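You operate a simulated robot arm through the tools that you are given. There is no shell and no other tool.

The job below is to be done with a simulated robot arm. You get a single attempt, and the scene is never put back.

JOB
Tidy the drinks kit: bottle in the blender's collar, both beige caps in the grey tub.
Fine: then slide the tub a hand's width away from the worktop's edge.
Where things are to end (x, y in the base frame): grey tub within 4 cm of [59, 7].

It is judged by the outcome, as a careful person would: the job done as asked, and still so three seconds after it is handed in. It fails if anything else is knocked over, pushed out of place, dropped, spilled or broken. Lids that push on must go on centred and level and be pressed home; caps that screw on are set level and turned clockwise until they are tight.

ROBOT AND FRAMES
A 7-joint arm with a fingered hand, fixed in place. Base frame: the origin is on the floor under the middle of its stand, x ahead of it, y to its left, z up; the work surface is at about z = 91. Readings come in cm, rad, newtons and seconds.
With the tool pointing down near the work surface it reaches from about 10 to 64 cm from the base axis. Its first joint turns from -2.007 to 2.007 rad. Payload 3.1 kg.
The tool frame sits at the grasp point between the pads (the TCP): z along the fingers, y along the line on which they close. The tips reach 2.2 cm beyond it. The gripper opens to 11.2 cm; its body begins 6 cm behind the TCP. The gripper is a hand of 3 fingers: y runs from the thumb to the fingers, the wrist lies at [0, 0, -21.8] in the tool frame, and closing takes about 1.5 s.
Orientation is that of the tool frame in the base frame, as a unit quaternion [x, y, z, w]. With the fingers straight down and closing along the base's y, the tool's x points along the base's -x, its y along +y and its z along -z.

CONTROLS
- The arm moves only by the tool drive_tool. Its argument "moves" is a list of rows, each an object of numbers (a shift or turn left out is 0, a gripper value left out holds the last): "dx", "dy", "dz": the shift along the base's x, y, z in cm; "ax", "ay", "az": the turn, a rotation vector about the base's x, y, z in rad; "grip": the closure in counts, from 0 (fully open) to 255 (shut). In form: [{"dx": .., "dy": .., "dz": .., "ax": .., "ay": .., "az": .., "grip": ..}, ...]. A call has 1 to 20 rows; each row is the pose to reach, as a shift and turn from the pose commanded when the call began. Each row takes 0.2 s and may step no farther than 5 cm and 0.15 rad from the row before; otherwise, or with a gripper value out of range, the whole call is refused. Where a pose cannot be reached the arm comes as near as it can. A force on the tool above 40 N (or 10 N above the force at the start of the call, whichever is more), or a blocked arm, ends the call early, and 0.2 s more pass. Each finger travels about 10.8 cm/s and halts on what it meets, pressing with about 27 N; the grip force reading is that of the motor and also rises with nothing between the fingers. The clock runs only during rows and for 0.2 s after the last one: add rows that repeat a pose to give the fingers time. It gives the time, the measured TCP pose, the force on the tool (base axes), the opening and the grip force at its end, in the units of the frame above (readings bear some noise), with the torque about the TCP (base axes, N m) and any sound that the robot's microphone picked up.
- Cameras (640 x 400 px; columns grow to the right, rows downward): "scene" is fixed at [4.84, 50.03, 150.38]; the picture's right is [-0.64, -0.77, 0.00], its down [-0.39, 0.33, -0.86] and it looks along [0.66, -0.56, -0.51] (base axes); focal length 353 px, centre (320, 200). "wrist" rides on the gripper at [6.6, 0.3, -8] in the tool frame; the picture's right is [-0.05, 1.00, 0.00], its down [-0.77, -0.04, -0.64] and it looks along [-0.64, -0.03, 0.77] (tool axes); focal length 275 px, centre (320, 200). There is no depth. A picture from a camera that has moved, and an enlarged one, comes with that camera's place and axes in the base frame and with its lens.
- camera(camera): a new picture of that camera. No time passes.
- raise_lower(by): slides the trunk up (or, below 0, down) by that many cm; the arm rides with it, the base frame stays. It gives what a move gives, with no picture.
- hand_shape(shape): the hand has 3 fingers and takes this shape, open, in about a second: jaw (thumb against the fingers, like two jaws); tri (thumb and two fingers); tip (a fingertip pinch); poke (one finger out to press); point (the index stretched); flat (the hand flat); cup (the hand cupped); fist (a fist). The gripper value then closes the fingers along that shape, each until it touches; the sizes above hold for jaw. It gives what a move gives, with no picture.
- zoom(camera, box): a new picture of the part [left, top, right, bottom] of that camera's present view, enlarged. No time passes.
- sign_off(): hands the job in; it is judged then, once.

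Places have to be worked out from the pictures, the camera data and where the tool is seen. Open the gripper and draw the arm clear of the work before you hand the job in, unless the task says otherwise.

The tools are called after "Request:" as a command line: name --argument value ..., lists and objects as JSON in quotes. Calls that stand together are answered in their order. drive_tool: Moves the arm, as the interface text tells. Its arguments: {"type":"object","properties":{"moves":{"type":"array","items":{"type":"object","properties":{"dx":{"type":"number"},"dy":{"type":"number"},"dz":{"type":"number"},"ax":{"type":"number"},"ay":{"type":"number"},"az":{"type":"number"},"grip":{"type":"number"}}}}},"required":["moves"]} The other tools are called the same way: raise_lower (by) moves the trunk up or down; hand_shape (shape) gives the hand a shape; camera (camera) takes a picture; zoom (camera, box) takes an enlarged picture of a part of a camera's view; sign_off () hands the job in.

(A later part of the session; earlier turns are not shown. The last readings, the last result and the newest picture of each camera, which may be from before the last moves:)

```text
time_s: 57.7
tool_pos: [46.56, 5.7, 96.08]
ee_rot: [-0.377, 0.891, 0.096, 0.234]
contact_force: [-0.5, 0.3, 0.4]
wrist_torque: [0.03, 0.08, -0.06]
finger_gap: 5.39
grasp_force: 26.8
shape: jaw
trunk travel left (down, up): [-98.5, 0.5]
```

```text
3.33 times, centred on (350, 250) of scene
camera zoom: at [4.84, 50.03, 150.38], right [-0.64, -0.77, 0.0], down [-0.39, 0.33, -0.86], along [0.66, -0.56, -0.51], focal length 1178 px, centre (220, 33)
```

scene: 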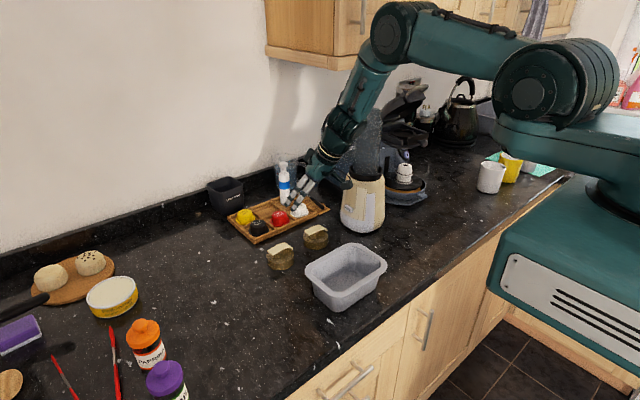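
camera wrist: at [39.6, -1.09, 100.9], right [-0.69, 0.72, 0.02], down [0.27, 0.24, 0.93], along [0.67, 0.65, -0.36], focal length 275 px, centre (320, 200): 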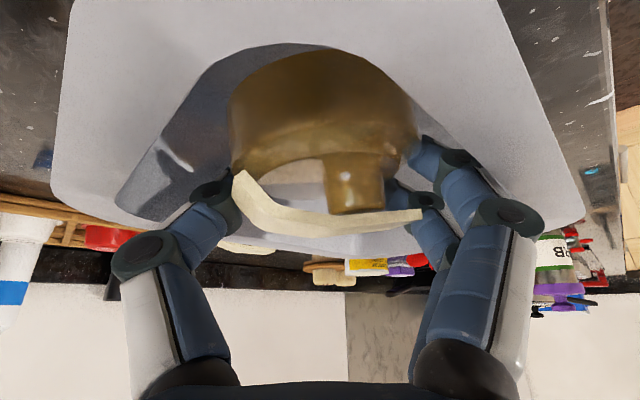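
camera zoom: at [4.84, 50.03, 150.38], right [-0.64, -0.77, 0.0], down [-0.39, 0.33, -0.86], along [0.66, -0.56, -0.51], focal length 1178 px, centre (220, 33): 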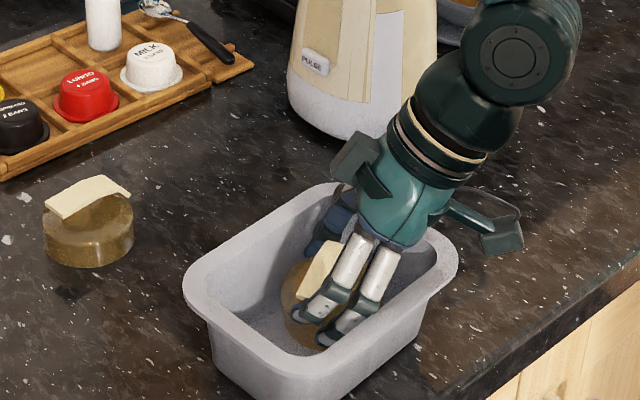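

No contact at 96.1; continuing slowly.

Request:
drive_tool --moves '[{"dz": -0.3}, {"dz": -0.6}, {"dz": -0.9}, {"dz": -0.9}]'

Request:
zoom --camera "scene" --box '[290, 190, 410, 310]'

```text
time_s: 58.7
tool_pos: [46.61, 5.64, 95.25]
ee_rot: [-0.377, 0.891, 0.096, 0.234]
contact_force: [-0.7, 2.0, 4.7]
wrist_torque: [-0.04, 0.31, -0.11]
finger_gap: 5.44
grasp_force: 26.6
shape: jaw
trunk travel left (down, up): [-98.5, 0.5]
```

```text
3.33 times, centred on (350, 250) of scene
camera zoom: at [4.84, 50.03, 150.38], right [-0.64, -0.77, 0.0], down [-0.39, 0.33, -0.86], along [0.66, -0.56, -0.51], focal length 1178 px, centre (220, 33)
```

zoom: 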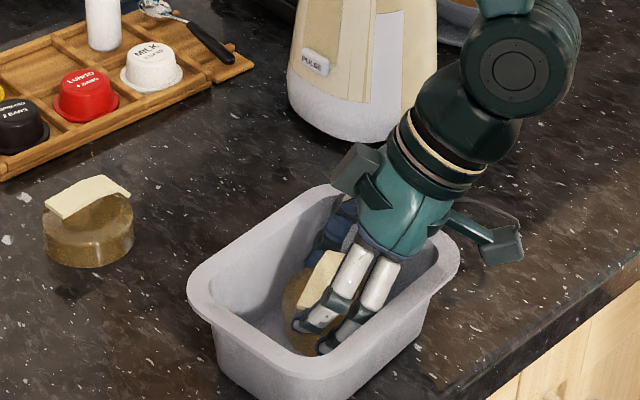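

Light contact (~5 N): the cap is on the tub floor. I open the fingers only partway so they don't push the tub walls.

Request:
drive_tool --moves '[{"grip": 180}, {"grip": 140}, {"grip": 115}, {"grip": 100}, {"grip": 100}, {"grip": 100}]'

Request:
zoom --camera "scene" --box '[290, 190, 410, 310]'

Request:
camera --camera "wrist"

```text
time_s: 60.1
tool_pos: [46.62, 5.64, 95.24]
ee_rot: [-0.376, 0.891, 0.095, 0.234]
contact_force: [-1.5, 0.5, 4.1]
wrist_torque: [-0.03, 0.24, -0.07]
finger_gap: 6.23
grasp_force: 0.0
shape: jaw
trunk travel left (down, up): [-98.5, 0.5]
```

```text
3.33 times, centred on (350, 250) of scene
camera zoom: at [4.84, 50.03, 150.38], right [-0.64, -0.77, 0.0], down [-0.39, 0.33, -0.86], along [0.66, -0.56, -0.51], focal length 1178 px, centre (220, 33)
```

zoom: 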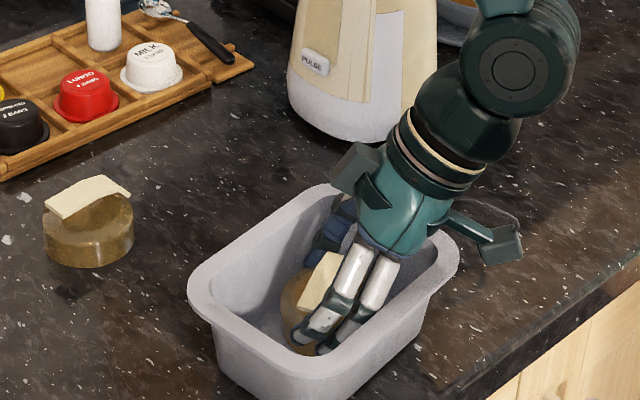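

```text
taken
camera wrist: at [39.63, -1.06, 98.89], right [-0.69, 0.72, 0.02], down [0.27, 0.24, 0.93], along [0.67, 0.65, -0.36], focal length 275 px, centre (320, 200)
```

wrist: 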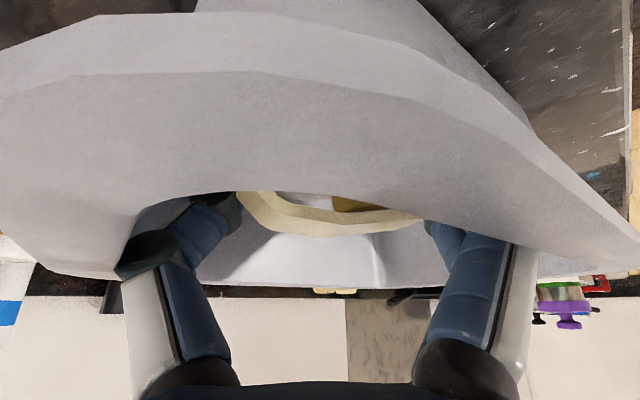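

Grip force is zero, the cap is resting free. I lift straight up a little and see whether it stays.

Request:
drive_tool --moves '[{"dz": 0.5, "grip": 85}, {"dz": 1.2, "grip": 85}, {"dz": 2.2, "grip": 85}, {"dz": 2.2, "grip": 85}]'

Request:
zoom --camera "scene" --box '[290, 190, 410, 310]'

Request:
camera --camera "wrist"

```text
time_s: 61.1
tool_pos: [46.69, 5.66, 97.48]
ee_rot: [-0.377, 0.891, 0.097, 0.235]
contact_force: [-0.7, -0.3, 0.5]
wrist_torque: [0.02, 0.02, 0.02]
finger_gap: 7.46
grasp_force: 0.0
shape: jaw
trunk travel left (down, up): [-98.5, 0.5]
```

```text
3.33 times, centred on (350, 250) of scene
camera zoom: at [4.84, 50.03, 150.38], right [-0.64, -0.77, 0.0], down [-0.39, 0.33, -0.86], along [0.66, -0.56, -0.51], focal length 1178 px, centre (220, 33)
```

zoom: 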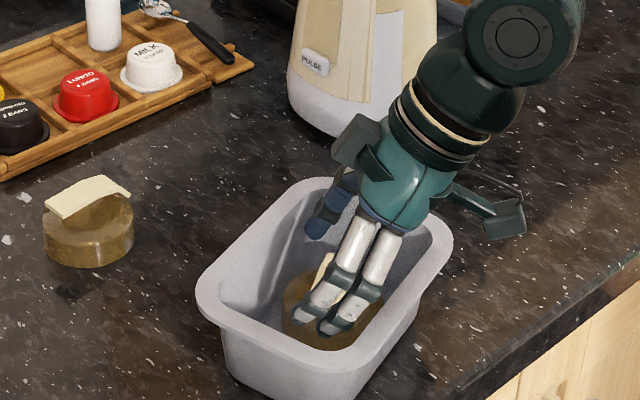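

```text
taken
camera wrist: at [39.65, -1.05, 101.03], right [-0.69, 0.72, 0.02], down [0.27, 0.24, 0.93], along [0.67, 0.65, -0.36], focal length 275 px, centre (320, 200)
```

wrist: 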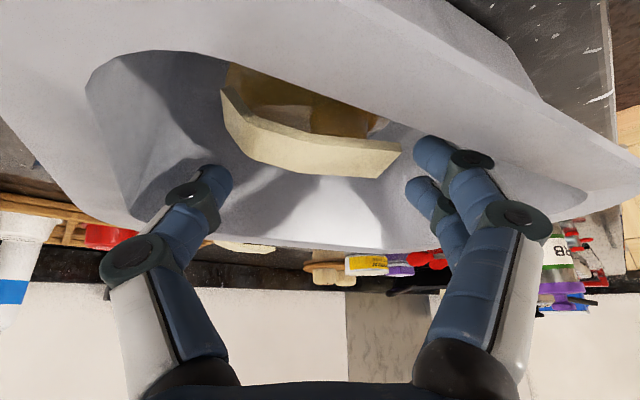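

The cap is in the tub and stays; the fingers nudged the tub into a slight turn, which I'll fix during the slide. I lift clear.

Request:
drive_tool --moves '[{"dz": 2}, {"dz": 4}, {"dz": 7}, {"dz": 10}, {"dz": 10, "grip": 0}, {"dz": 10, "grip": 0}]'

Request:
zoom --camera "scene" --box '[260, 180, 420, 320]'

Request:
camera --camera "wrist"

```text
time_s: 62.5
tool_pos: [46.53, 5.66, 107.54]
ee_rot: [-0.377, 0.891, 0.097, 0.235]
contact_force: [0.3, -0.3, 0.4]
wrist_torque: [0.01, 0.01, -0.02]
finger_gap: 11.17
grasp_force: 0.1
shape: jaw
trunk travel left (down, up): [-98.5, 0.5]
```

```text
2.86 times, centred on (340, 250) of scene
camera zoom: at [4.84, 50.03, 150.38], right [-0.64, -0.77, 0.0], down [-0.39, 0.33, -0.86], along [0.66, -0.56, -0.51], focal length 1010 px, centre (263, 57)
```

zoom: 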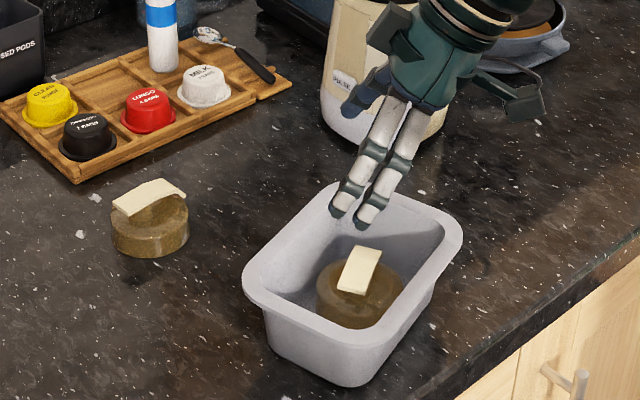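

```text
taken
camera wrist: at [39.64, -1.07, 111.14], right [-0.69, 0.72, 0.02], down [0.27, 0.24, 0.93], along [0.67, 0.65, -0.36], focal length 275 px, centre (320, 200)
```

wrist: 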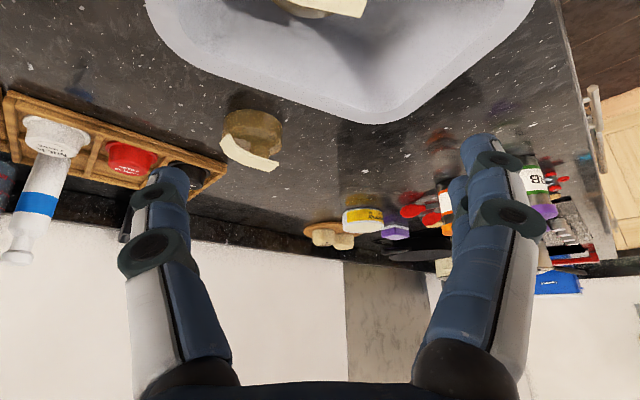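

Cap 1 sits in the tub. I take a closer look at the tub to get its new position and angle.

Request:
zoom --camera "scene" --box '[310, 225, 400, 320]'

```text
4.21 times, centred on (355, 272) of scene
camera zoom: at [4.84, 50.03, 150.38], right [-0.64, -0.77, 0.0], down [-0.39, 0.33, -0.86], along [0.66, -0.56, -0.51], focal length 1488 px, centre (173, -105)
```

zoom: 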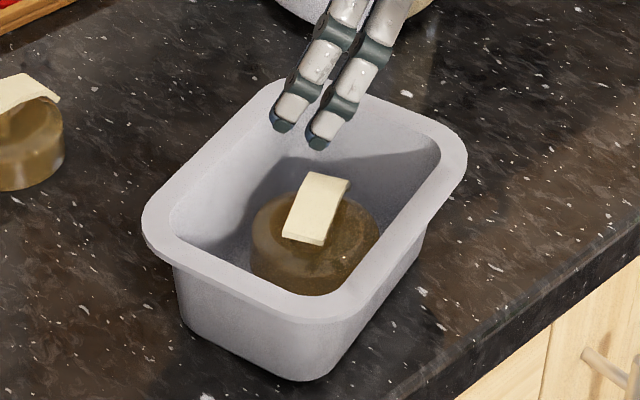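

The tub is now at about (47.0,5.6), turned ~0.25 rad, with cap 1 near its middle. To make room I'll gently push cap 1 toward the right end with closed fingers; first I raise, swing the yaw to about -0.4 and close the hand.

Request:
drive_tool --moves '[{"dz": 1.5, "az": -0.1}, {"dz": 3, "az": -0.24, "dy": 1}, {"dz": 3, "az": -0.38, "dy": 2}, {"dz": 3, "az": -0.52, "dy": 3}, {"dz": 3, "az": -0.66, "dy": 4}, {"dz": 3, "az": -0.8, "dy": 5}, {"dz": 3, "az": -0.94, "dy": 5, "dx": -1}, {"dz": 3, "az": -1.08, "dy": 5, "dx": -1}, {"dz": 3, "az": -1.2, "dy": 5, "dx": -1, "grip": 255}, {"dz": 3, "az": -1.2, "dy": 5, "dx": -1, "grip": 255}, {"dz": 3, "az": -1.2, "dy": 5, "dx": -1, "grip": 255}, {"dz": 3, "az": -1.2, "dy": 5, "dx": -1, "grip": 255}, {"dz": 3, "az": -1.2, "dy": 5, "dx": -1, "grip": 255}]'

Request:
camera --camera "wrist"

Request:
camera --camera "scene"

```text
time_s: 65.3
tool_pos: [45.55, 10.7, 110.41]
ee_rot: [0.192, 0.948, -0.053, 0.248]
contact_force: [-0.1, -0.1, -1.6]
wrist_torque: [0.0, 0.01, 0.0]
finger_gap: 0.01
grasp_force: 26.5
shape: jaw
trunk travel left (down, up): [-98.5, 0.5]
```

```text
taken
camera wrist: at [36.85, 14.72, 114.06], right [0.43, 0.9, 0.02], down [0.32, -0.17, 0.93], along [0.85, -0.39, -0.36], focal length 275 px, centre (320, 200)
```

wrist: 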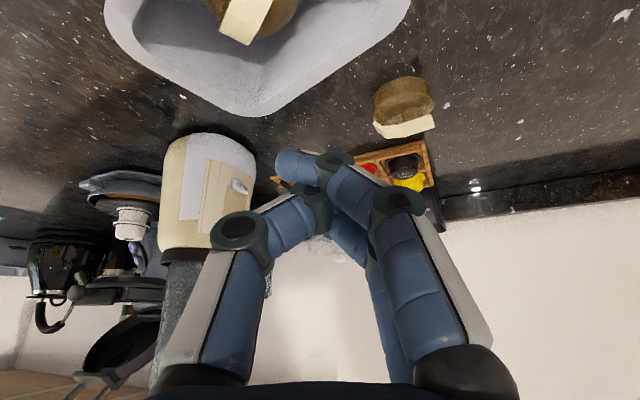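

```text
taken
```

scene: 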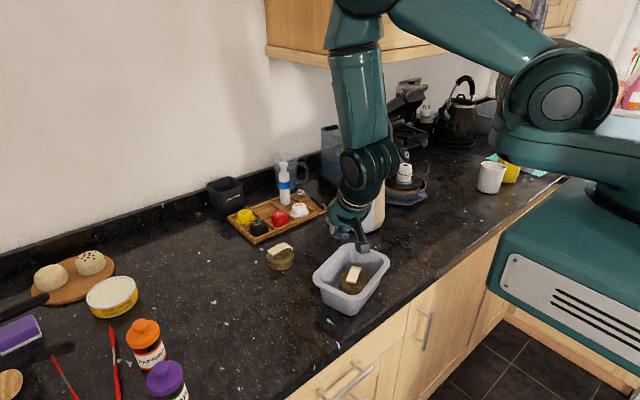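

The closed fingertips are ~3.6 cm wide; there's about 5 cm between cap 1 and the tub's left end. I lower the closed tips into that gap.

Request:
drive_tool --moves '[{"dz": -4, "dy": 0.3}, {"dz": -8, "dy": 0.3}, {"dz": -11, "dy": 0.3}, {"dz": -12.5, "dy": 0.3}, {"dz": -12.5, "dy": 0.3}]'

Request:
zoom --camera "scene" --box '[300, 200, 410, 320]'

Request:
camera --camera "wrist"

```text
time_s: 66.5
tool_pos: [45.63, 10.96, 97.87]
ee_rot: [0.191, 0.948, -0.051, 0.248]
contact_force: [-0.6, 0.0, 0.2]
wrist_torque: [0.0, 0.04, 0.0]
finger_gap: 0.03
grasp_force: 27.0
shape: jaw
trunk travel left (down, up): [-98.5, 0.5]
```

```text
3.33 times, centred on (355, 260) of scene
camera zoom: at [4.84, 50.03, 150.38], right [-0.64, -0.77, 0.0], down [-0.39, 0.33, -0.86], along [0.66, -0.56, -0.51], focal length 1178 px, centre (203, 0)
```

zoom: 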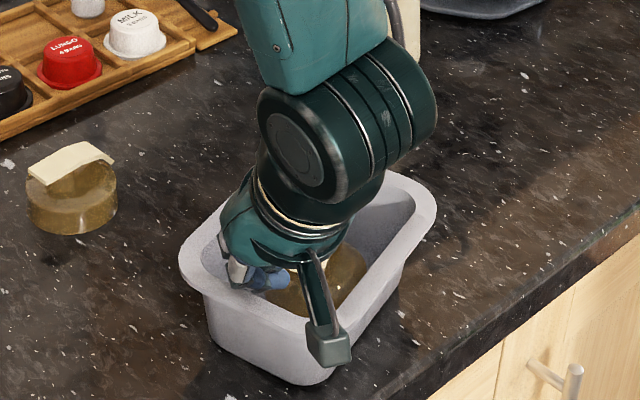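

```text
taken
camera wrist: at [36.81, 14.98, 101.54], right [0.43, 0.9, 0.02], down [0.32, -0.17, 0.93], along [0.85, -0.39, -0.36], focal length 275 px, centre (320, 200)
```

wrist: 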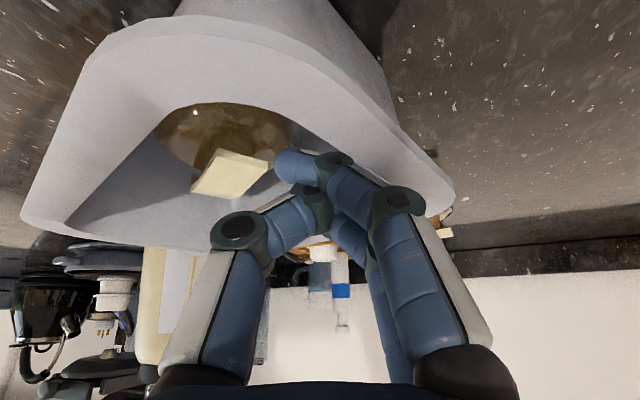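

The tips sit just left of cap 1's strap, above it. I lower 1.3 cm more, then push gently to -y.

Request:
drive_tool --moves '[{"dz": -0.5}, {"dz": -1.0}, {"dz": -1.4}, {"dz": -1.4}]'

Request:
camera --camera "wrist"

```text
time_s: 67.5
tool_pos: [45.67, 10.87, 96.4]
ee_rot: [0.192, 0.948, -0.053, 0.248]
contact_force: [-0.2, -0.6, 1.0]
wrist_torque: [0.02, 0.0, 0.0]
finger_gap: 0.03
grasp_force: 27.3
shape: jaw
trunk travel left (down, up): [-98.5, 0.5]
```

```text
taken
camera wrist: at [36.84, 15.01, 100.15], right [0.43, 0.9, 0.02], down [0.32, -0.17, 0.93], along [0.85, -0.39, -0.36], focal length 275 px, centre (320, 200)
```

wrist: 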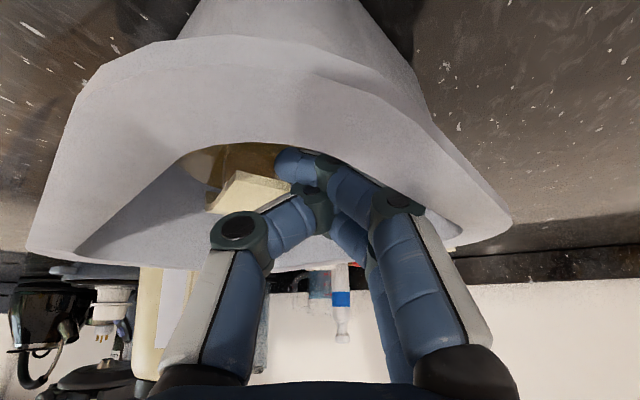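

Tips are right beside the strap. I push along the tub's length, toward its right end, in small steps.

Request:
drive_tool --moves '[{"dx": 0.12, "dy": -0.5}, {"dx": 0.25, "dy": -1.0}, {"dx": 0.37, "dy": -1.5}, {"dx": 0.5, "dy": -2.0}, {"dx": 0.6, "dy": -2.4}, {"dx": 0.6, "dy": -2.4}]'

Request:
camera --camera "wrist"

Request:
zoom --camera "scene" --box '[300, 200, 410, 320]'

```text
time_s: 68.9
tool_pos: [46.22, 8.5, 96.51]
ee_rot: [0.191, 0.948, -0.053, 0.248]
contact_force: [-0.1, -0.5, -0.8]
wrist_torque: [-0.01, 0.02, 0.0]
finger_gap: 0.0
grasp_force: 27.1
shape: jaw
trunk travel left (down, up): [-98.5, 0.5]
```

```text
taken
camera wrist: at [37.42, 12.65, 100.15], right [0.43, 0.9, 0.02], down [0.32, -0.17, 0.93], along [0.85, -0.39, -0.36], focal length 275 px, centre (320, 200)
```

wrist: 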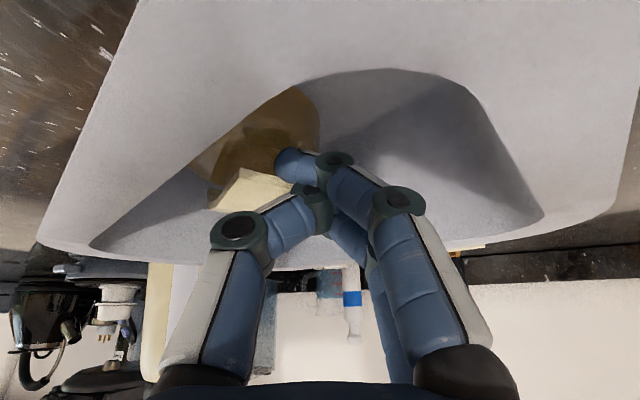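

```text
3.33 times, centred on (355, 260) of scene
camera zoom: at [4.84, 50.03, 150.38], right [-0.64, -0.77, 0.0], down [-0.39, 0.33, -0.86], along [0.66, -0.56, -0.51], focal length 1178 px, centre (203, 0)
```

zoom: 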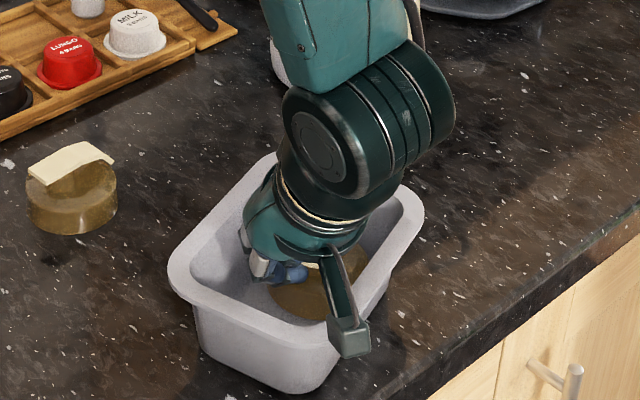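

Cap 1 has moved toward the right end, leaving space on the left. I raise the hand clear and re-measure.

Request:
drive_tool --moves '[{"dz": 2}, {"dz": 5}, {"dz": 9}, {"dz": 13}, {"dz": 13}]'

Request:
drive_tool --moves '[{"dx": 3, "dy": 2, "grip": 0}, {"dx": 6, "dy": 3, "grip": 0}, {"dx": 9, "dy": 4, "grip": 0}, {"dx": 12, "dy": 4, "grip": 0}, {"dx": 15, "dy": 4, "grip": 0}, {"dx": 15, "dy": 4, "grip": 0}, {"dx": 15, "dy": 4, "grip": 0}]'

Request:
zoom --camera "scene" --box '[300, 215, 400, 315]'

Request:
camera --camera "wrist"

Request:
camera --camera "scene"

```text
time_s: 70.1
tool_pos: [46.25, 8.57, 109.44]
ee_rot: [0.191, 0.949, -0.053, 0.246]
contact_force: [0.3, 0.9, -0.1]
wrist_torque: [0.01, 0.01, -0.01]
finger_gap: 0.0
grasp_force: 26.7
shape: jaw
trunk travel left (down, up): [-98.5, 0.5]
```

```text
time_s: 71.7
tool_pos: [61.28, 12.71, 109.49]
ee_rot: [0.191, 0.948, -0.053, 0.248]
contact_force: [-0.3, 0.4, -0.2]
wrist_torque: [0.02, 0.03, -0.01]
finger_gap: 11.19
grasp_force: 0.1
shape: jaw
trunk travel left (down, up): [-98.5, 0.5]
```

```text
4.00 times, centred on (350, 265) of scene
camera zoom: at [4.84, 50.03, 150.38], right [-0.64, -0.77, 0.0], down [-0.39, 0.33, -0.86], along [0.66, -0.56, -0.51], focal length 1413 px, centre (200, -60)
```

zoom: 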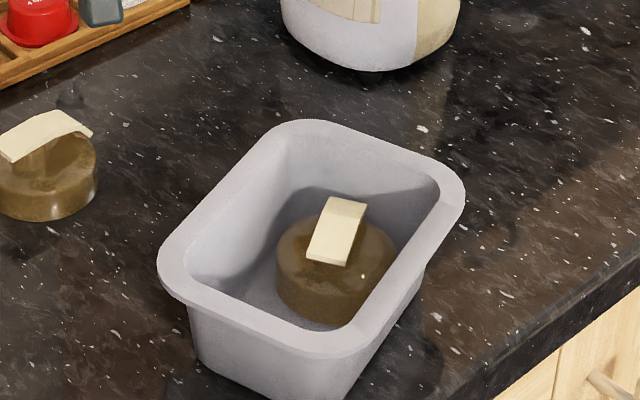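

```text
taken
camera wrist: at [52.45, 16.8, 113.11], right [0.43, 0.9, 0.02], down [0.32, -0.17, 0.93], along [0.85, -0.39, -0.36], focal length 275 px, centre (320, 200)
```

wrist: 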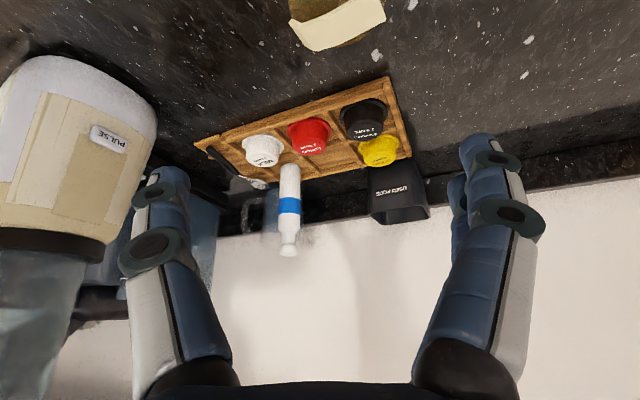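

```text
taken
```

scene: 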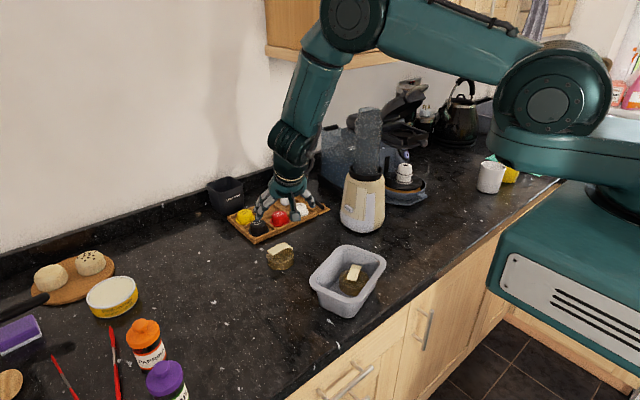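

The tub is at ≈(47.0,6.4), turned ~0.27 rad, cap 1 lying near its middle – still enough room to set cap 2 in. Cap 2 appears exactly where predicted (65.2,12.5); I move over it and lower.

Request:
drive_tool --moves '[{"dx": 2, "dy": -0.1, "dz": -1}, {"dx": 3.9, "dy": -0.2, "dz": -3}, {"dx": 3.9, "dy": -0.2, "dz": -6}, {"dx": 3.9, "dy": -0.2, "dz": -9}, {"dx": 3.9, "dy": -0.2, "dz": -11.5}, {"dx": 3.9, "dy": -0.2, "dz": -11.5}]'

Request:
camera --camera "wrist"

Request:
zoom --camera "scene" --box '[230, 160, 370, 300]'

```text
time_s: 73.1
tool_pos: [65.11, 12.25, 97.97]
ee_rot: [0.191, 0.948, -0.052, 0.248]
contact_force: [0.4, -0.1, 0.0]
wrist_torque: [0.03, -0.04, 0.0]
finger_gap: 11.19
grasp_force: 0.1
shape: jaw
trunk travel left (down, up): [-98.5, 0.5]
```

```text
taken
camera wrist: at [56.23, 16.41, 101.63], right [0.43, 0.9, 0.02], down [0.32, -0.17, 0.93], along [0.85, -0.39, -0.36], focal length 275 px, centre (320, 200)
```

wrist: 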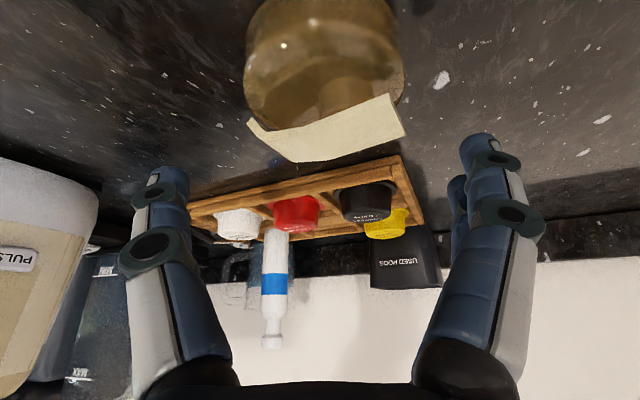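

```text
2.86 times, centred on (300, 230) of scene
camera zoom: at [4.84, 50.03, 150.38], right [-0.64, -0.77, 0.0], down [-0.39, 0.33, -0.86], along [0.66, -0.56, -0.51], focal length 1010 px, centre (377, 114)
```

zoom: 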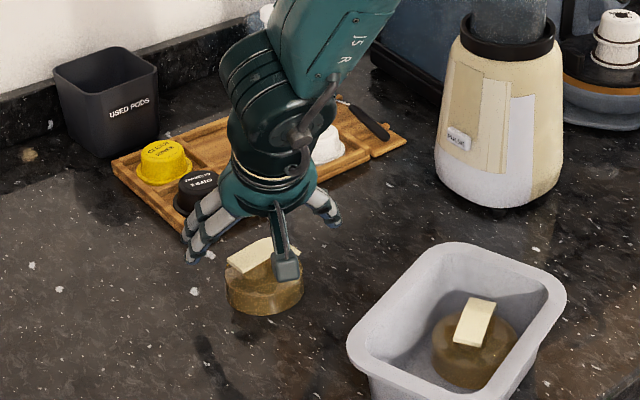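

Cap 2 is centred between the fingers. Descending to grasp height.

Request:
drive_tool --moves '[{"dz": -1.2}, {"dz": -2.4}, {"dz": -3.2}, {"dz": -3.6}, {"dz": -3.6}]'

Request:
camera --camera "wrist"

```text
time_s: 74.3
tool_pos: [63.96, 12.08, 94.95]
ee_rot: [0.192, 0.948, -0.053, 0.248]
contact_force: [-0.7, -0.2, 0.3]
wrist_torque: [0.0, -0.01, 0.01]
finger_gap: 11.19
grasp_force: 0.1
shape: jaw
out of reach, approached as far as the arm can: row 2, 3, 4, 5
trunk travel left (down, up): [-98.5, 0.5]
```

```text
taken
camera wrist: at [55.21, 16.19, 98.41], right [0.43, 0.9, 0.02], down [0.32, -0.17, 0.93], along [0.85, -0.39, -0.36], focal length 275 px, centre (320, 200)
```

wrist: 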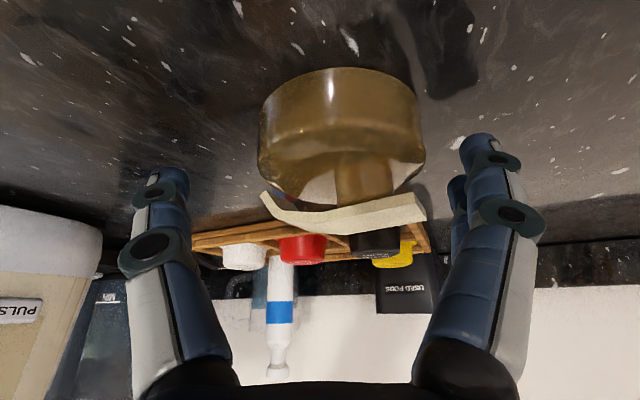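

The arm ran out of reach 1 cm short with this yaw. I back up, turn the yaw to 0 (wrist closer to the base) and retry.

Request:
drive_tool --moves '[{"dz": 1.5}, {"dz": 3.5, "az": 0.1}, {"dz": 4, "az": 0.2}, {"dz": 4, "az": 0.3, "dx": 0.5}, {"dz": 4, "az": 0.4, "dx": 1.1, "dy": 0.3}, {"dz": 4, "az": 0.4, "dx": 1.1, "dy": 0.3}]'

Request:
camera --camera "wrist"

```text
time_s: 75.7
tool_pos: [65.1, 12.36, 98.86]
ee_rot: [-0.001, 0.967, -0.002, 0.253]
contact_force: [0.6, 0.8, 0.5]
wrist_torque: [-0.02, 0.0, 0.02]
finger_gap: 11.2
grasp_force: 0.0
shape: jaw
trunk travel left (down, up): [-98.5, 0.5]
```

```text
taken
camera wrist: at [55.44, 12.72, 102.43], right [0.04, 1.0, 0.02], down [0.36, -0.03, 0.93], along [0.93, -0.03, -0.36], focal length 275 px, centre (320, 200)
```

wrist: 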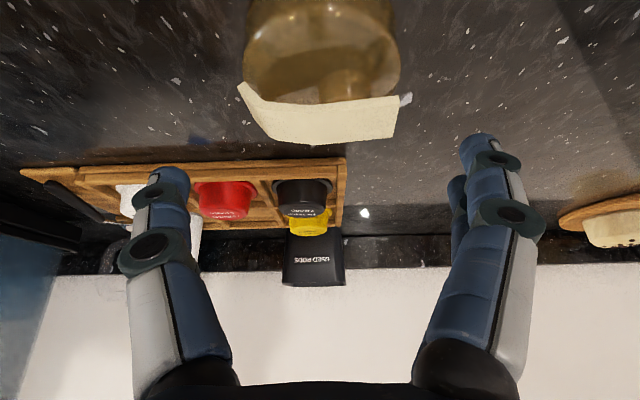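

Reached (65.1,12.4) with yaw 0, cap centred. Descending again.

Request:
drive_tool --moves '[{"dz": -1.5}, {"dz": -3}, {"dz": -4}, {"dz": -4.5}, {"dz": -4.5}]'

Request:
camera --camera "wrist"

```text
time_s: 76.9
tool_pos: [64.98, 12.3, 94.35]
ee_rot: [-0.001, 0.968, -0.002, 0.253]
contact_force: [0.8, -0.2, 0.7]
wrist_torque: [0.02, -0.02, 0.0]
finger_gap: 11.19
grasp_force: 0.0
shape: jaw
trunk travel left (down, up): [-98.5, 0.5]
```

```text
taken
camera wrist: at [55.29, 12.65, 97.89], right [0.04, 1.0, 0.02], down [0.36, -0.03, 0.93], along [0.93, -0.03, -0.36], focal length 275 px, centre (320, 200)
```

wrist: 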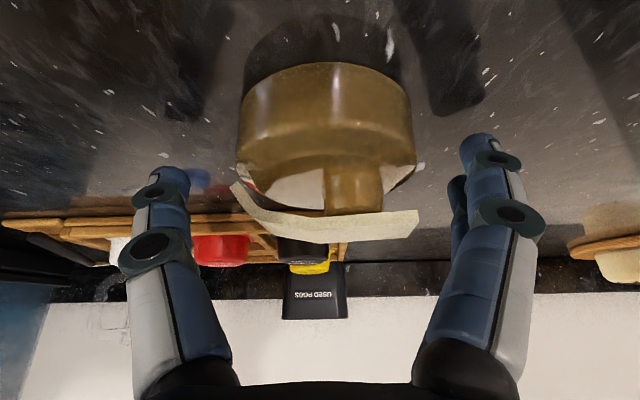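

Cap 2's centre (≈65.1,12.4) coincides with the TCP. Closing.

Request:
drive_tool --moves '[{"grip": 60}, {"grip": 110}, {"grip": 160}, {"grip": 210}, {"grip": 255}, {"grip": 255}, {"grip": 255}]'

Request:
drive_tool --moves '[{"dz": 0.5}, {"dz": 1.5}, {"dz": 3}, {"dz": 4.5}, {"dz": 6}, {"dz": 8}, {"dz": 10}, {"dz": 10}]'

Request:
camera --camera "wrist"

Request:
zoom --camera "scene" --box '[230, 140, 400, 310]'

```text
time_s: 78.5
tool_pos: [65.01, 12.32, 94.23]
ee_rot: [-0.001, 0.967, -0.002, 0.254]
contact_force: [3.6, 0.9, 9.3]
wrist_torque: [0.34, -0.26, -0.05]
finger_gap: 5.58
grasp_force: 26.7
shape: jaw
trunk travel left (down, up): [-98.5, 0.5]
```

```text
time_s: 80.3
tool_pos: [65.08, 12.37, 104.21]
ee_rot: [0.0, 0.968, -0.003, 0.253]
contact_force: [-0.2, -0.4, 0.3]
wrist_torque: [0.01, -0.02, -0.02]
finger_gap: 5.54
grasp_force: 27.1
shape: jaw
trunk travel left (down, up): [-98.5, 0.5]
```

```text
taken
camera wrist: at [55.52, 12.68, 107.92], right [0.04, 1.0, 0.02], down [0.36, -0.03, 0.93], along [0.93, -0.03, -0.36], focal length 275 px, centre (320, 200)
```

wrist: 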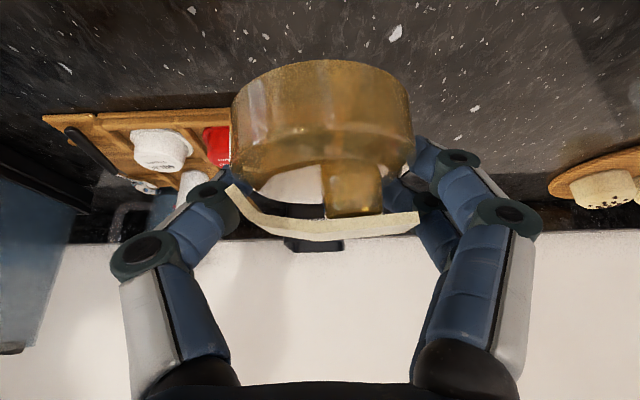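

```text
2.35 times, centred on (315, 225) of scene
camera zoom: at [4.84, 50.03, 150.38], right [-0.64, -0.77, 0.0], down [-0.39, 0.33, -0.86], along [0.66, -0.56, -0.51], focal length 831 px, centre (332, 141)
```

zoom: 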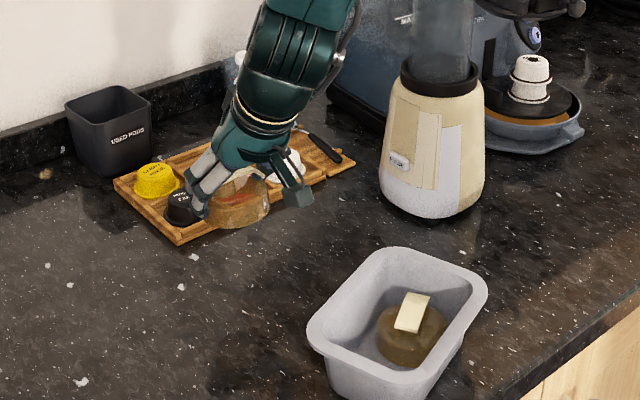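

Cap 2 is secured. I carry it over the tub's free left-hand/far corner, about (47.6,10.7).

Request:
drive_tool --moves '[{"dx": -2, "dy": -0.2}, {"dx": -5, "dy": -0.5}, {"dx": -8, "dy": -0.8}, {"dx": -11, "dy": -1.1}, {"dx": -14, "dy": -1.4}, {"dx": -16.5, "dy": -1.6}, {"dx": -17.5, "dy": -1.7}, {"dx": -17.5, "dy": -1.7}]'

Request:
camera --camera "wrist"

Request:
zoom --camera "scene" --box '[280, 180, 410, 320]'

```text
time_s: 82.1
tool_pos: [47.65, 10.56, 104.24]
ee_rot: [-0.001, 0.968, -0.002, 0.253]
contact_force: [0.7, 0.2, -0.2]
wrist_torque: [-0.04, 0.01, 0.02]
finger_gap: 5.52
grasp_force: 27.1
shape: jaw
trunk travel left (down, up): [-98.5, 0.5]
```

```text
taken
camera wrist: at [37.97, 11.01, 107.91], right [0.04, 1.0, 0.02], down [0.36, -0.03, 0.93], along [0.93, -0.03, -0.36], focal length 275 px, centre (320, 200)
```

wrist: 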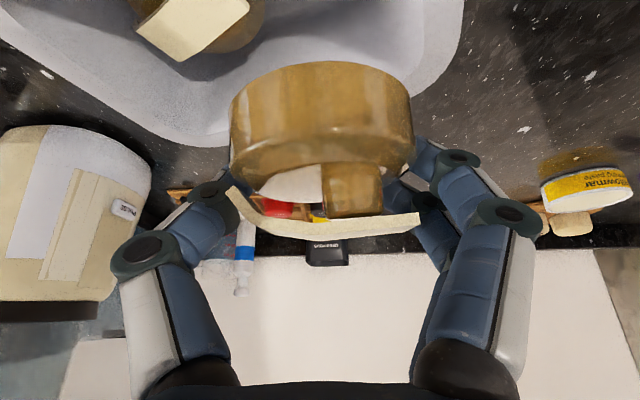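

```text
2.86 times, centred on (345, 250) of scene
camera zoom: at [4.84, 50.03, 150.38], right [-0.64, -0.77, 0.0], down [-0.39, 0.33, -0.86], along [0.66, -0.56, -0.51], focal length 1010 px, centre (249, 57)
```

zoom: 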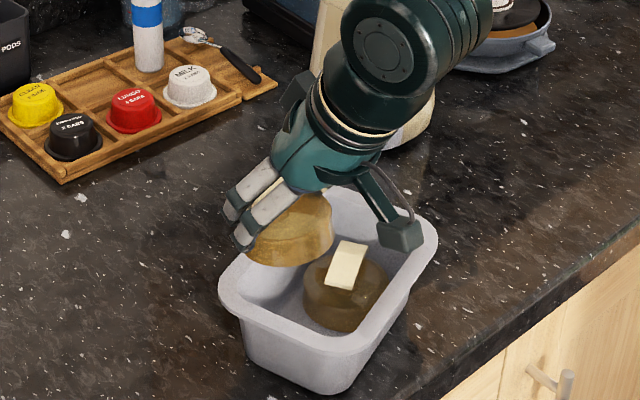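

Over the left-far corner of the tub. I nudge slightly inward and lower so the cap goes below the rim while the fingertips stay just above it.

Request:
drive_tool --moves '[{"dx": -0.2, "dy": -0.3, "dz": -1.5}, {"dx": -0.2, "dy": -0.3, "dz": -3}, {"dx": -0.2, "dy": -0.3, "dz": -4.5}, {"dx": -0.2, "dy": -0.3, "dz": -5.2}, {"dx": -0.2, "dy": -0.3, "dz": -5.2}]'

Request:
camera --camera "wrist"

Request:
zoom --camera "scene" --box '[300, 210, 400, 310]'

```text
time_s: 83.3
tool_pos: [47.4, 10.26, 99.17]
ee_rot: [0.0, 0.967, -0.003, 0.254]
contact_force: [0.2, -1.9, 13.6]
wrist_torque: [0.03, -0.09, 0.08]
finger_gap: 5.45
grasp_force: 27.0
shape: jaw
trunk travel left (down, up): [-98.5, 0.5]
```

```text
taken
camera wrist: at [37.78, 10.61, 102.76], right [0.04, 1.0, 0.02], down [0.36, -0.03, 0.93], along [0.93, -0.03, -0.36], focal length 275 px, centre (320, 200)
```

wrist: 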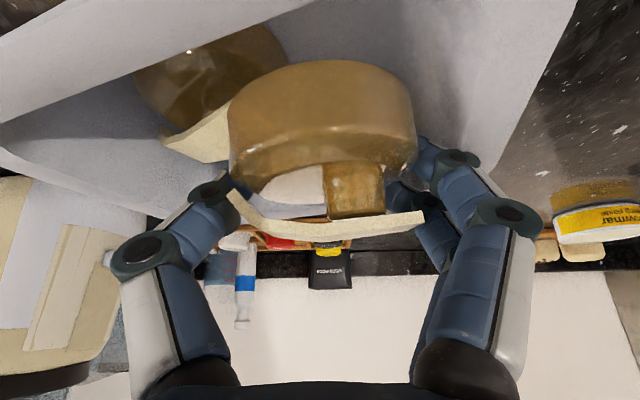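

```text
4.00 times, centred on (350, 260) of scene
camera zoom: at [4.84, 50.03, 150.38], right [-0.64, -0.77, 0.0], down [-0.39, 0.33, -0.86], along [0.66, -0.56, -0.51], focal length 1413 px, centre (200, -40)
```

zoom: 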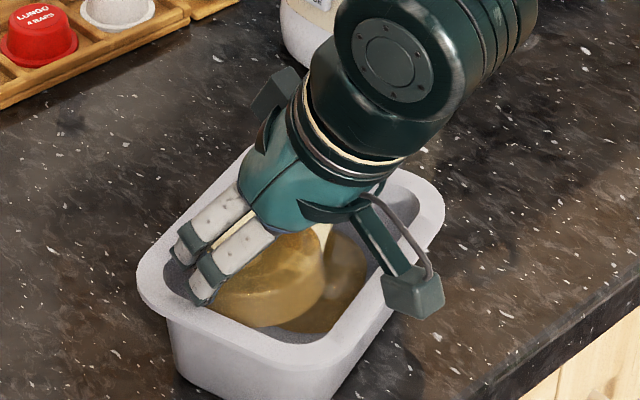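

There is a 14 N contact – cap 2 is resting on cap 1's strap and the tub crept ~1 cm to the left. I rise 0.8 cm, shift with the tub, and look again.

Request:
drive_tool --moves '[{"dz": 0.5}, {"dz": 1.0}, {"dx": 0.3, "dy": 0.5, "dz": 1.0}, {"dx": 0.5, "dy": 1.0, "dz": 1.0}, {"dx": 0.5, "dy": 1.0, "dz": 1.0}]'

Request:
camera --camera "wrist"

Request:
zoom --camera "scene" --box '[300, 210, 400, 310]'

```text
time_s: 84.5
tool_pos: [48.06, 11.34, 100.1]
ee_rot: [-0.001, 0.967, -0.002, 0.253]
contact_force: [-0.2, 0.0, -0.8]
wrist_torque: [-0.01, 0.03, -0.01]
finger_gap: 5.48
grasp_force: 27.7
shape: jaw
trunk travel left (down, up): [-98.5, 0.5]
```

```text
taken
camera wrist: at [38.31, 11.66, 103.74], right [0.04, 1.0, 0.02], down [0.36, -0.03, 0.93], along [0.93, -0.03, -0.36], focal length 275 px, centre (320, 200)
```

wrist: 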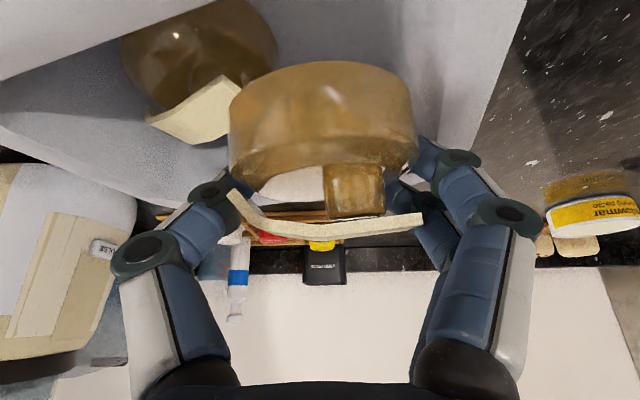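

```text
4.00 times, centred on (350, 260) of scene
camera zoom: at [4.84, 50.03, 150.38], right [-0.64, -0.77, 0.0], down [-0.39, 0.33, -0.86], along [0.66, -0.56, -0.51], focal length 1413 px, centre (200, -40)
```

zoom: 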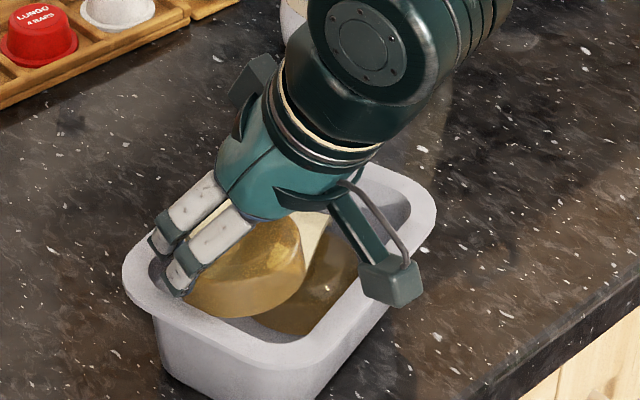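

The tub has crept to about (49.1,6.8); the cap is now against its left wall. I shift the cap back inward relative to the tub (+1.4 x, -0.9 y) before releasing.

Request:
drive_tool --moves '[{"dx": 0.4, "dy": -0.3, "dz": 0.4}, {"dx": 0.9, "dy": -0.6, "dz": 0.4}, {"dx": 1.4, "dy": -0.9, "dz": 0.4}, {"dx": 1.4, "dy": -0.9, "dz": 0.4}]'

Request:
camera --camera "wrist"

Request:
zoom --camera "scene" --box '[300, 210, 400, 310]'

```text
time_s: 85.5
tool_pos: [49.33, 10.41, 100.32]
ee_rot: [-0.001, 0.968, -0.003, 0.252]
contact_force: [0.0, 0.4, 0.5]
wrist_torque: [0.01, 0.03, 0.0]
finger_gap: 5.46
grasp_force: 26.9
shape: jaw
trunk travel left (down, up): [-98.5, 0.5]
```

```text
taken
camera wrist: at [39.66, 10.77, 104.09], right [0.04, 1.0, 0.02], down [0.36, -0.03, 0.93], along [0.93, -0.03, -0.36], focal length 275 px, centre (320, 200)
```

wrist: 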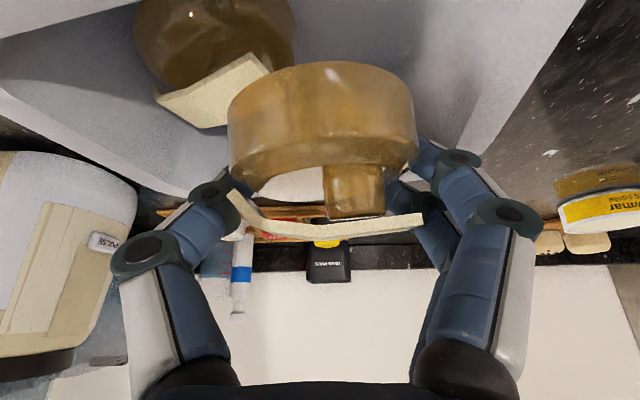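

```text
4.00 times, centred on (350, 260) of scene
camera zoom: at [4.84, 50.03, 150.38], right [-0.64, -0.77, 0.0], down [-0.39, 0.33, -0.86], along [0.66, -0.56, -0.51], focal length 1413 px, centre (200, -40)
```

zoom: 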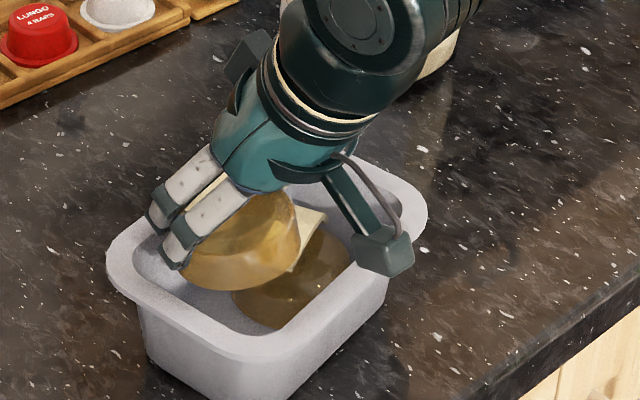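

Tub height seems larger than I assumed (rim ≈ z 97.5–98), so the cap edge has been nudging the rim. I raise clear, turn the yaw to 0.8 so the fingers fit the tub's diagonal, and re-measure the tub.

Request:
drive_tool --moves '[{"dz": 2}, {"dz": 4}, {"dz": 6, "az": 0.13}, {"dz": 7, "az": 0.27}, {"dz": 7, "az": 0.4}, {"dz": 7, "az": 0.53}, {"dz": 7, "az": 0.67}, {"dz": 7, "az": 0.8}, {"dz": 7, "az": 0.8}]'

Request:
zoom --camera "scene" --box '[300, 210, 400, 310]'

Request:
camera --camera "wrist"

```text
time_s: 87.5
tool_pos: [49.41, 10.44, 107.54]
ee_rot: [-0.378, 0.891, 0.096, 0.234]
contact_force: [0.0, -0.4, -0.3]
wrist_torque: [0.0, 0.0, 0.02]
finger_gap: 5.43
grasp_force: 26.8
shape: jaw
trunk travel left (down, up): [-98.5, 0.5]
```

```text
4.00 times, centred on (350, 260) of scene
camera zoom: at [4.84, 50.03, 150.38], right [-0.64, -0.77, 0.0], down [-0.39, 0.33, -0.86], along [0.66, -0.56, -0.51], focal length 1413 px, centre (200, -40)
```

zoom: 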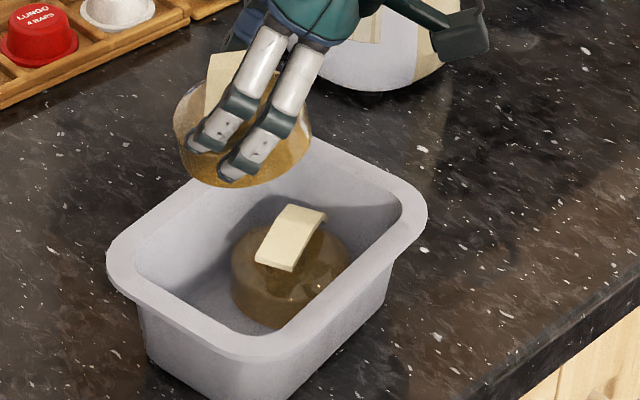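

```text
taken
camera wrist: at [42.4, 3.71, 111.15], right [-0.69, 0.72, 0.02], down [0.27, 0.24, 0.93], along [0.67, 0.65, -0.36], focal length 275 px, centre (320, 200)
```

wrist: 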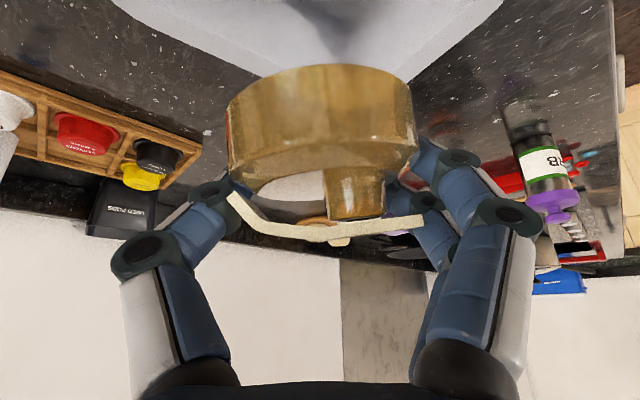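

Cross-checking views gives rim z≈98, tub centre ≈(48.2,8.7), cap 1 already against the right end. I place cap 2 over the left half at (48.2,11.0) and lower to TCP z≈100.3, where the fingertips stay just above the rim.

Request:
drive_tool --moves '[{"dx": -0.6, "dy": 0.3, "dz": -1.5}, {"dx": -1.2, "dy": 0.55, "dz": -3}, {"dx": -1.2, "dy": 0.55, "dz": -5}, {"dx": -1.2, "dy": 0.55, "dz": -6.5}, {"dx": -1.2, "dy": 0.55, "dz": -7.2}, {"dx": -1.2, "dy": 0.55, "dz": -7.2}]'

Request:
zoom --camera "scene" --box '[300, 210, 400, 310]'

Request:
camera --camera "wrist"

```text
time_s: 88.9
tool_pos: [48.11, 11.04, 100.16]
ee_rot: [-0.378, 0.891, 0.096, 0.234]
contact_force: [0.6, 0.4, 0.1]
wrist_torque: [-0.01, -0.01, -0.04]
finger_gap: 5.38
grasp_force: 27.1
shape: jaw
trunk travel left (down, up): [-98.5, 0.5]
```

```text
4.00 times, centred on (350, 260) of scene
camera zoom: at [4.84, 50.03, 150.38], right [-0.64, -0.77, 0.0], down [-0.39, 0.33, -0.86], along [0.66, -0.56, -0.51], focal length 1413 px, centre (200, -40)
```

zoom: 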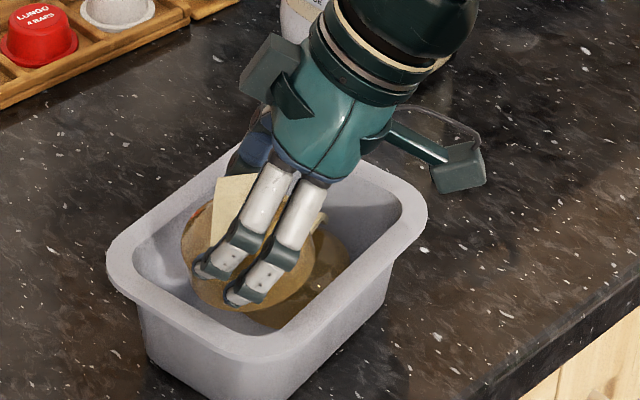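

```text
taken
camera wrist: at [41.17, 4.29, 103.93], right [-0.69, 0.72, 0.02], down [0.27, 0.24, 0.93], along [0.67, 0.65, -0.36], focal length 275 px, centre (320, 200)
```

wrist: 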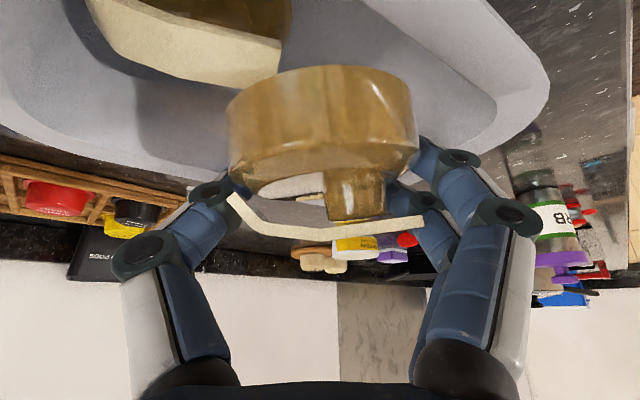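

No contact and the tub hasn't moved; cap 2 sits beside cap 1's strap. I lower a bit further in small steps.

Request:
drive_tool --moves '[{"dz": -0.4}, {"dz": -0.8}, {"dz": -1.2}, {"dz": -1.2}]'

Request:
zoom --camera "scene" --box '[300, 210, 400, 310]'

Request:
camera --camera "wrist"

```text
time_s: 89.9
tool_pos: [48.1, 10.92, 99.03]
ee_rot: [-0.377, 0.891, 0.096, 0.234]
contact_force: [-0.2, -0.6, -0.2]
wrist_torque: [0.02, -0.03, -0.01]
finger_gap: 5.36
grasp_force: 26.6
shape: jaw
trunk travel left (down, up): [-98.5, 0.5]
```

```text
4.00 times, centred on (350, 260) of scene
camera zoom: at [4.84, 50.03, 150.38], right [-0.64, -0.77, 0.0], down [-0.39, 0.33, -0.86], along [0.66, -0.56, -0.51], focal length 1413 px, centre (200, -40)
```

zoom: 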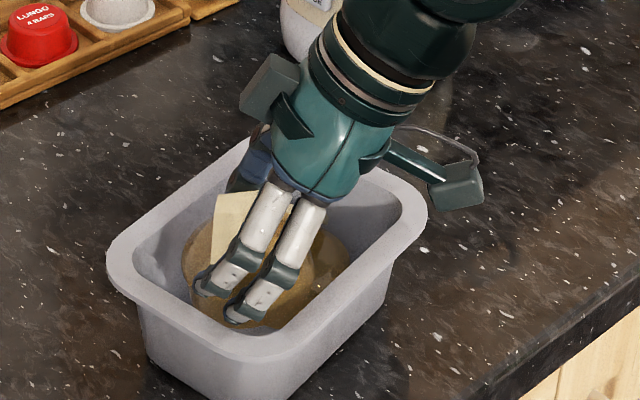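

```text
taken
camera wrist: at [41.17, 4.26, 102.69], right [-0.69, 0.72, 0.02], down [0.27, 0.24, 0.93], along [0.67, 0.65, -0.36], focal length 275 px, centre (320, 200)
```

wrist: 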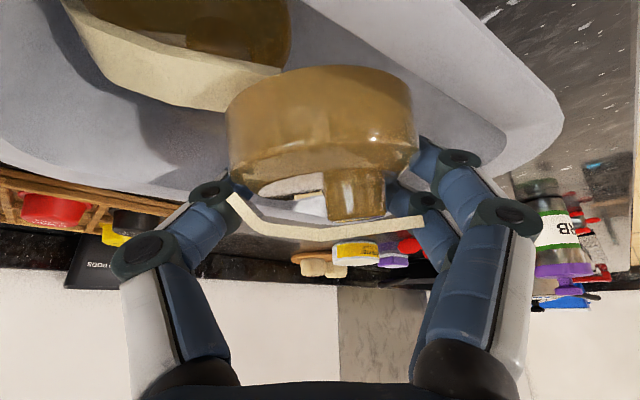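

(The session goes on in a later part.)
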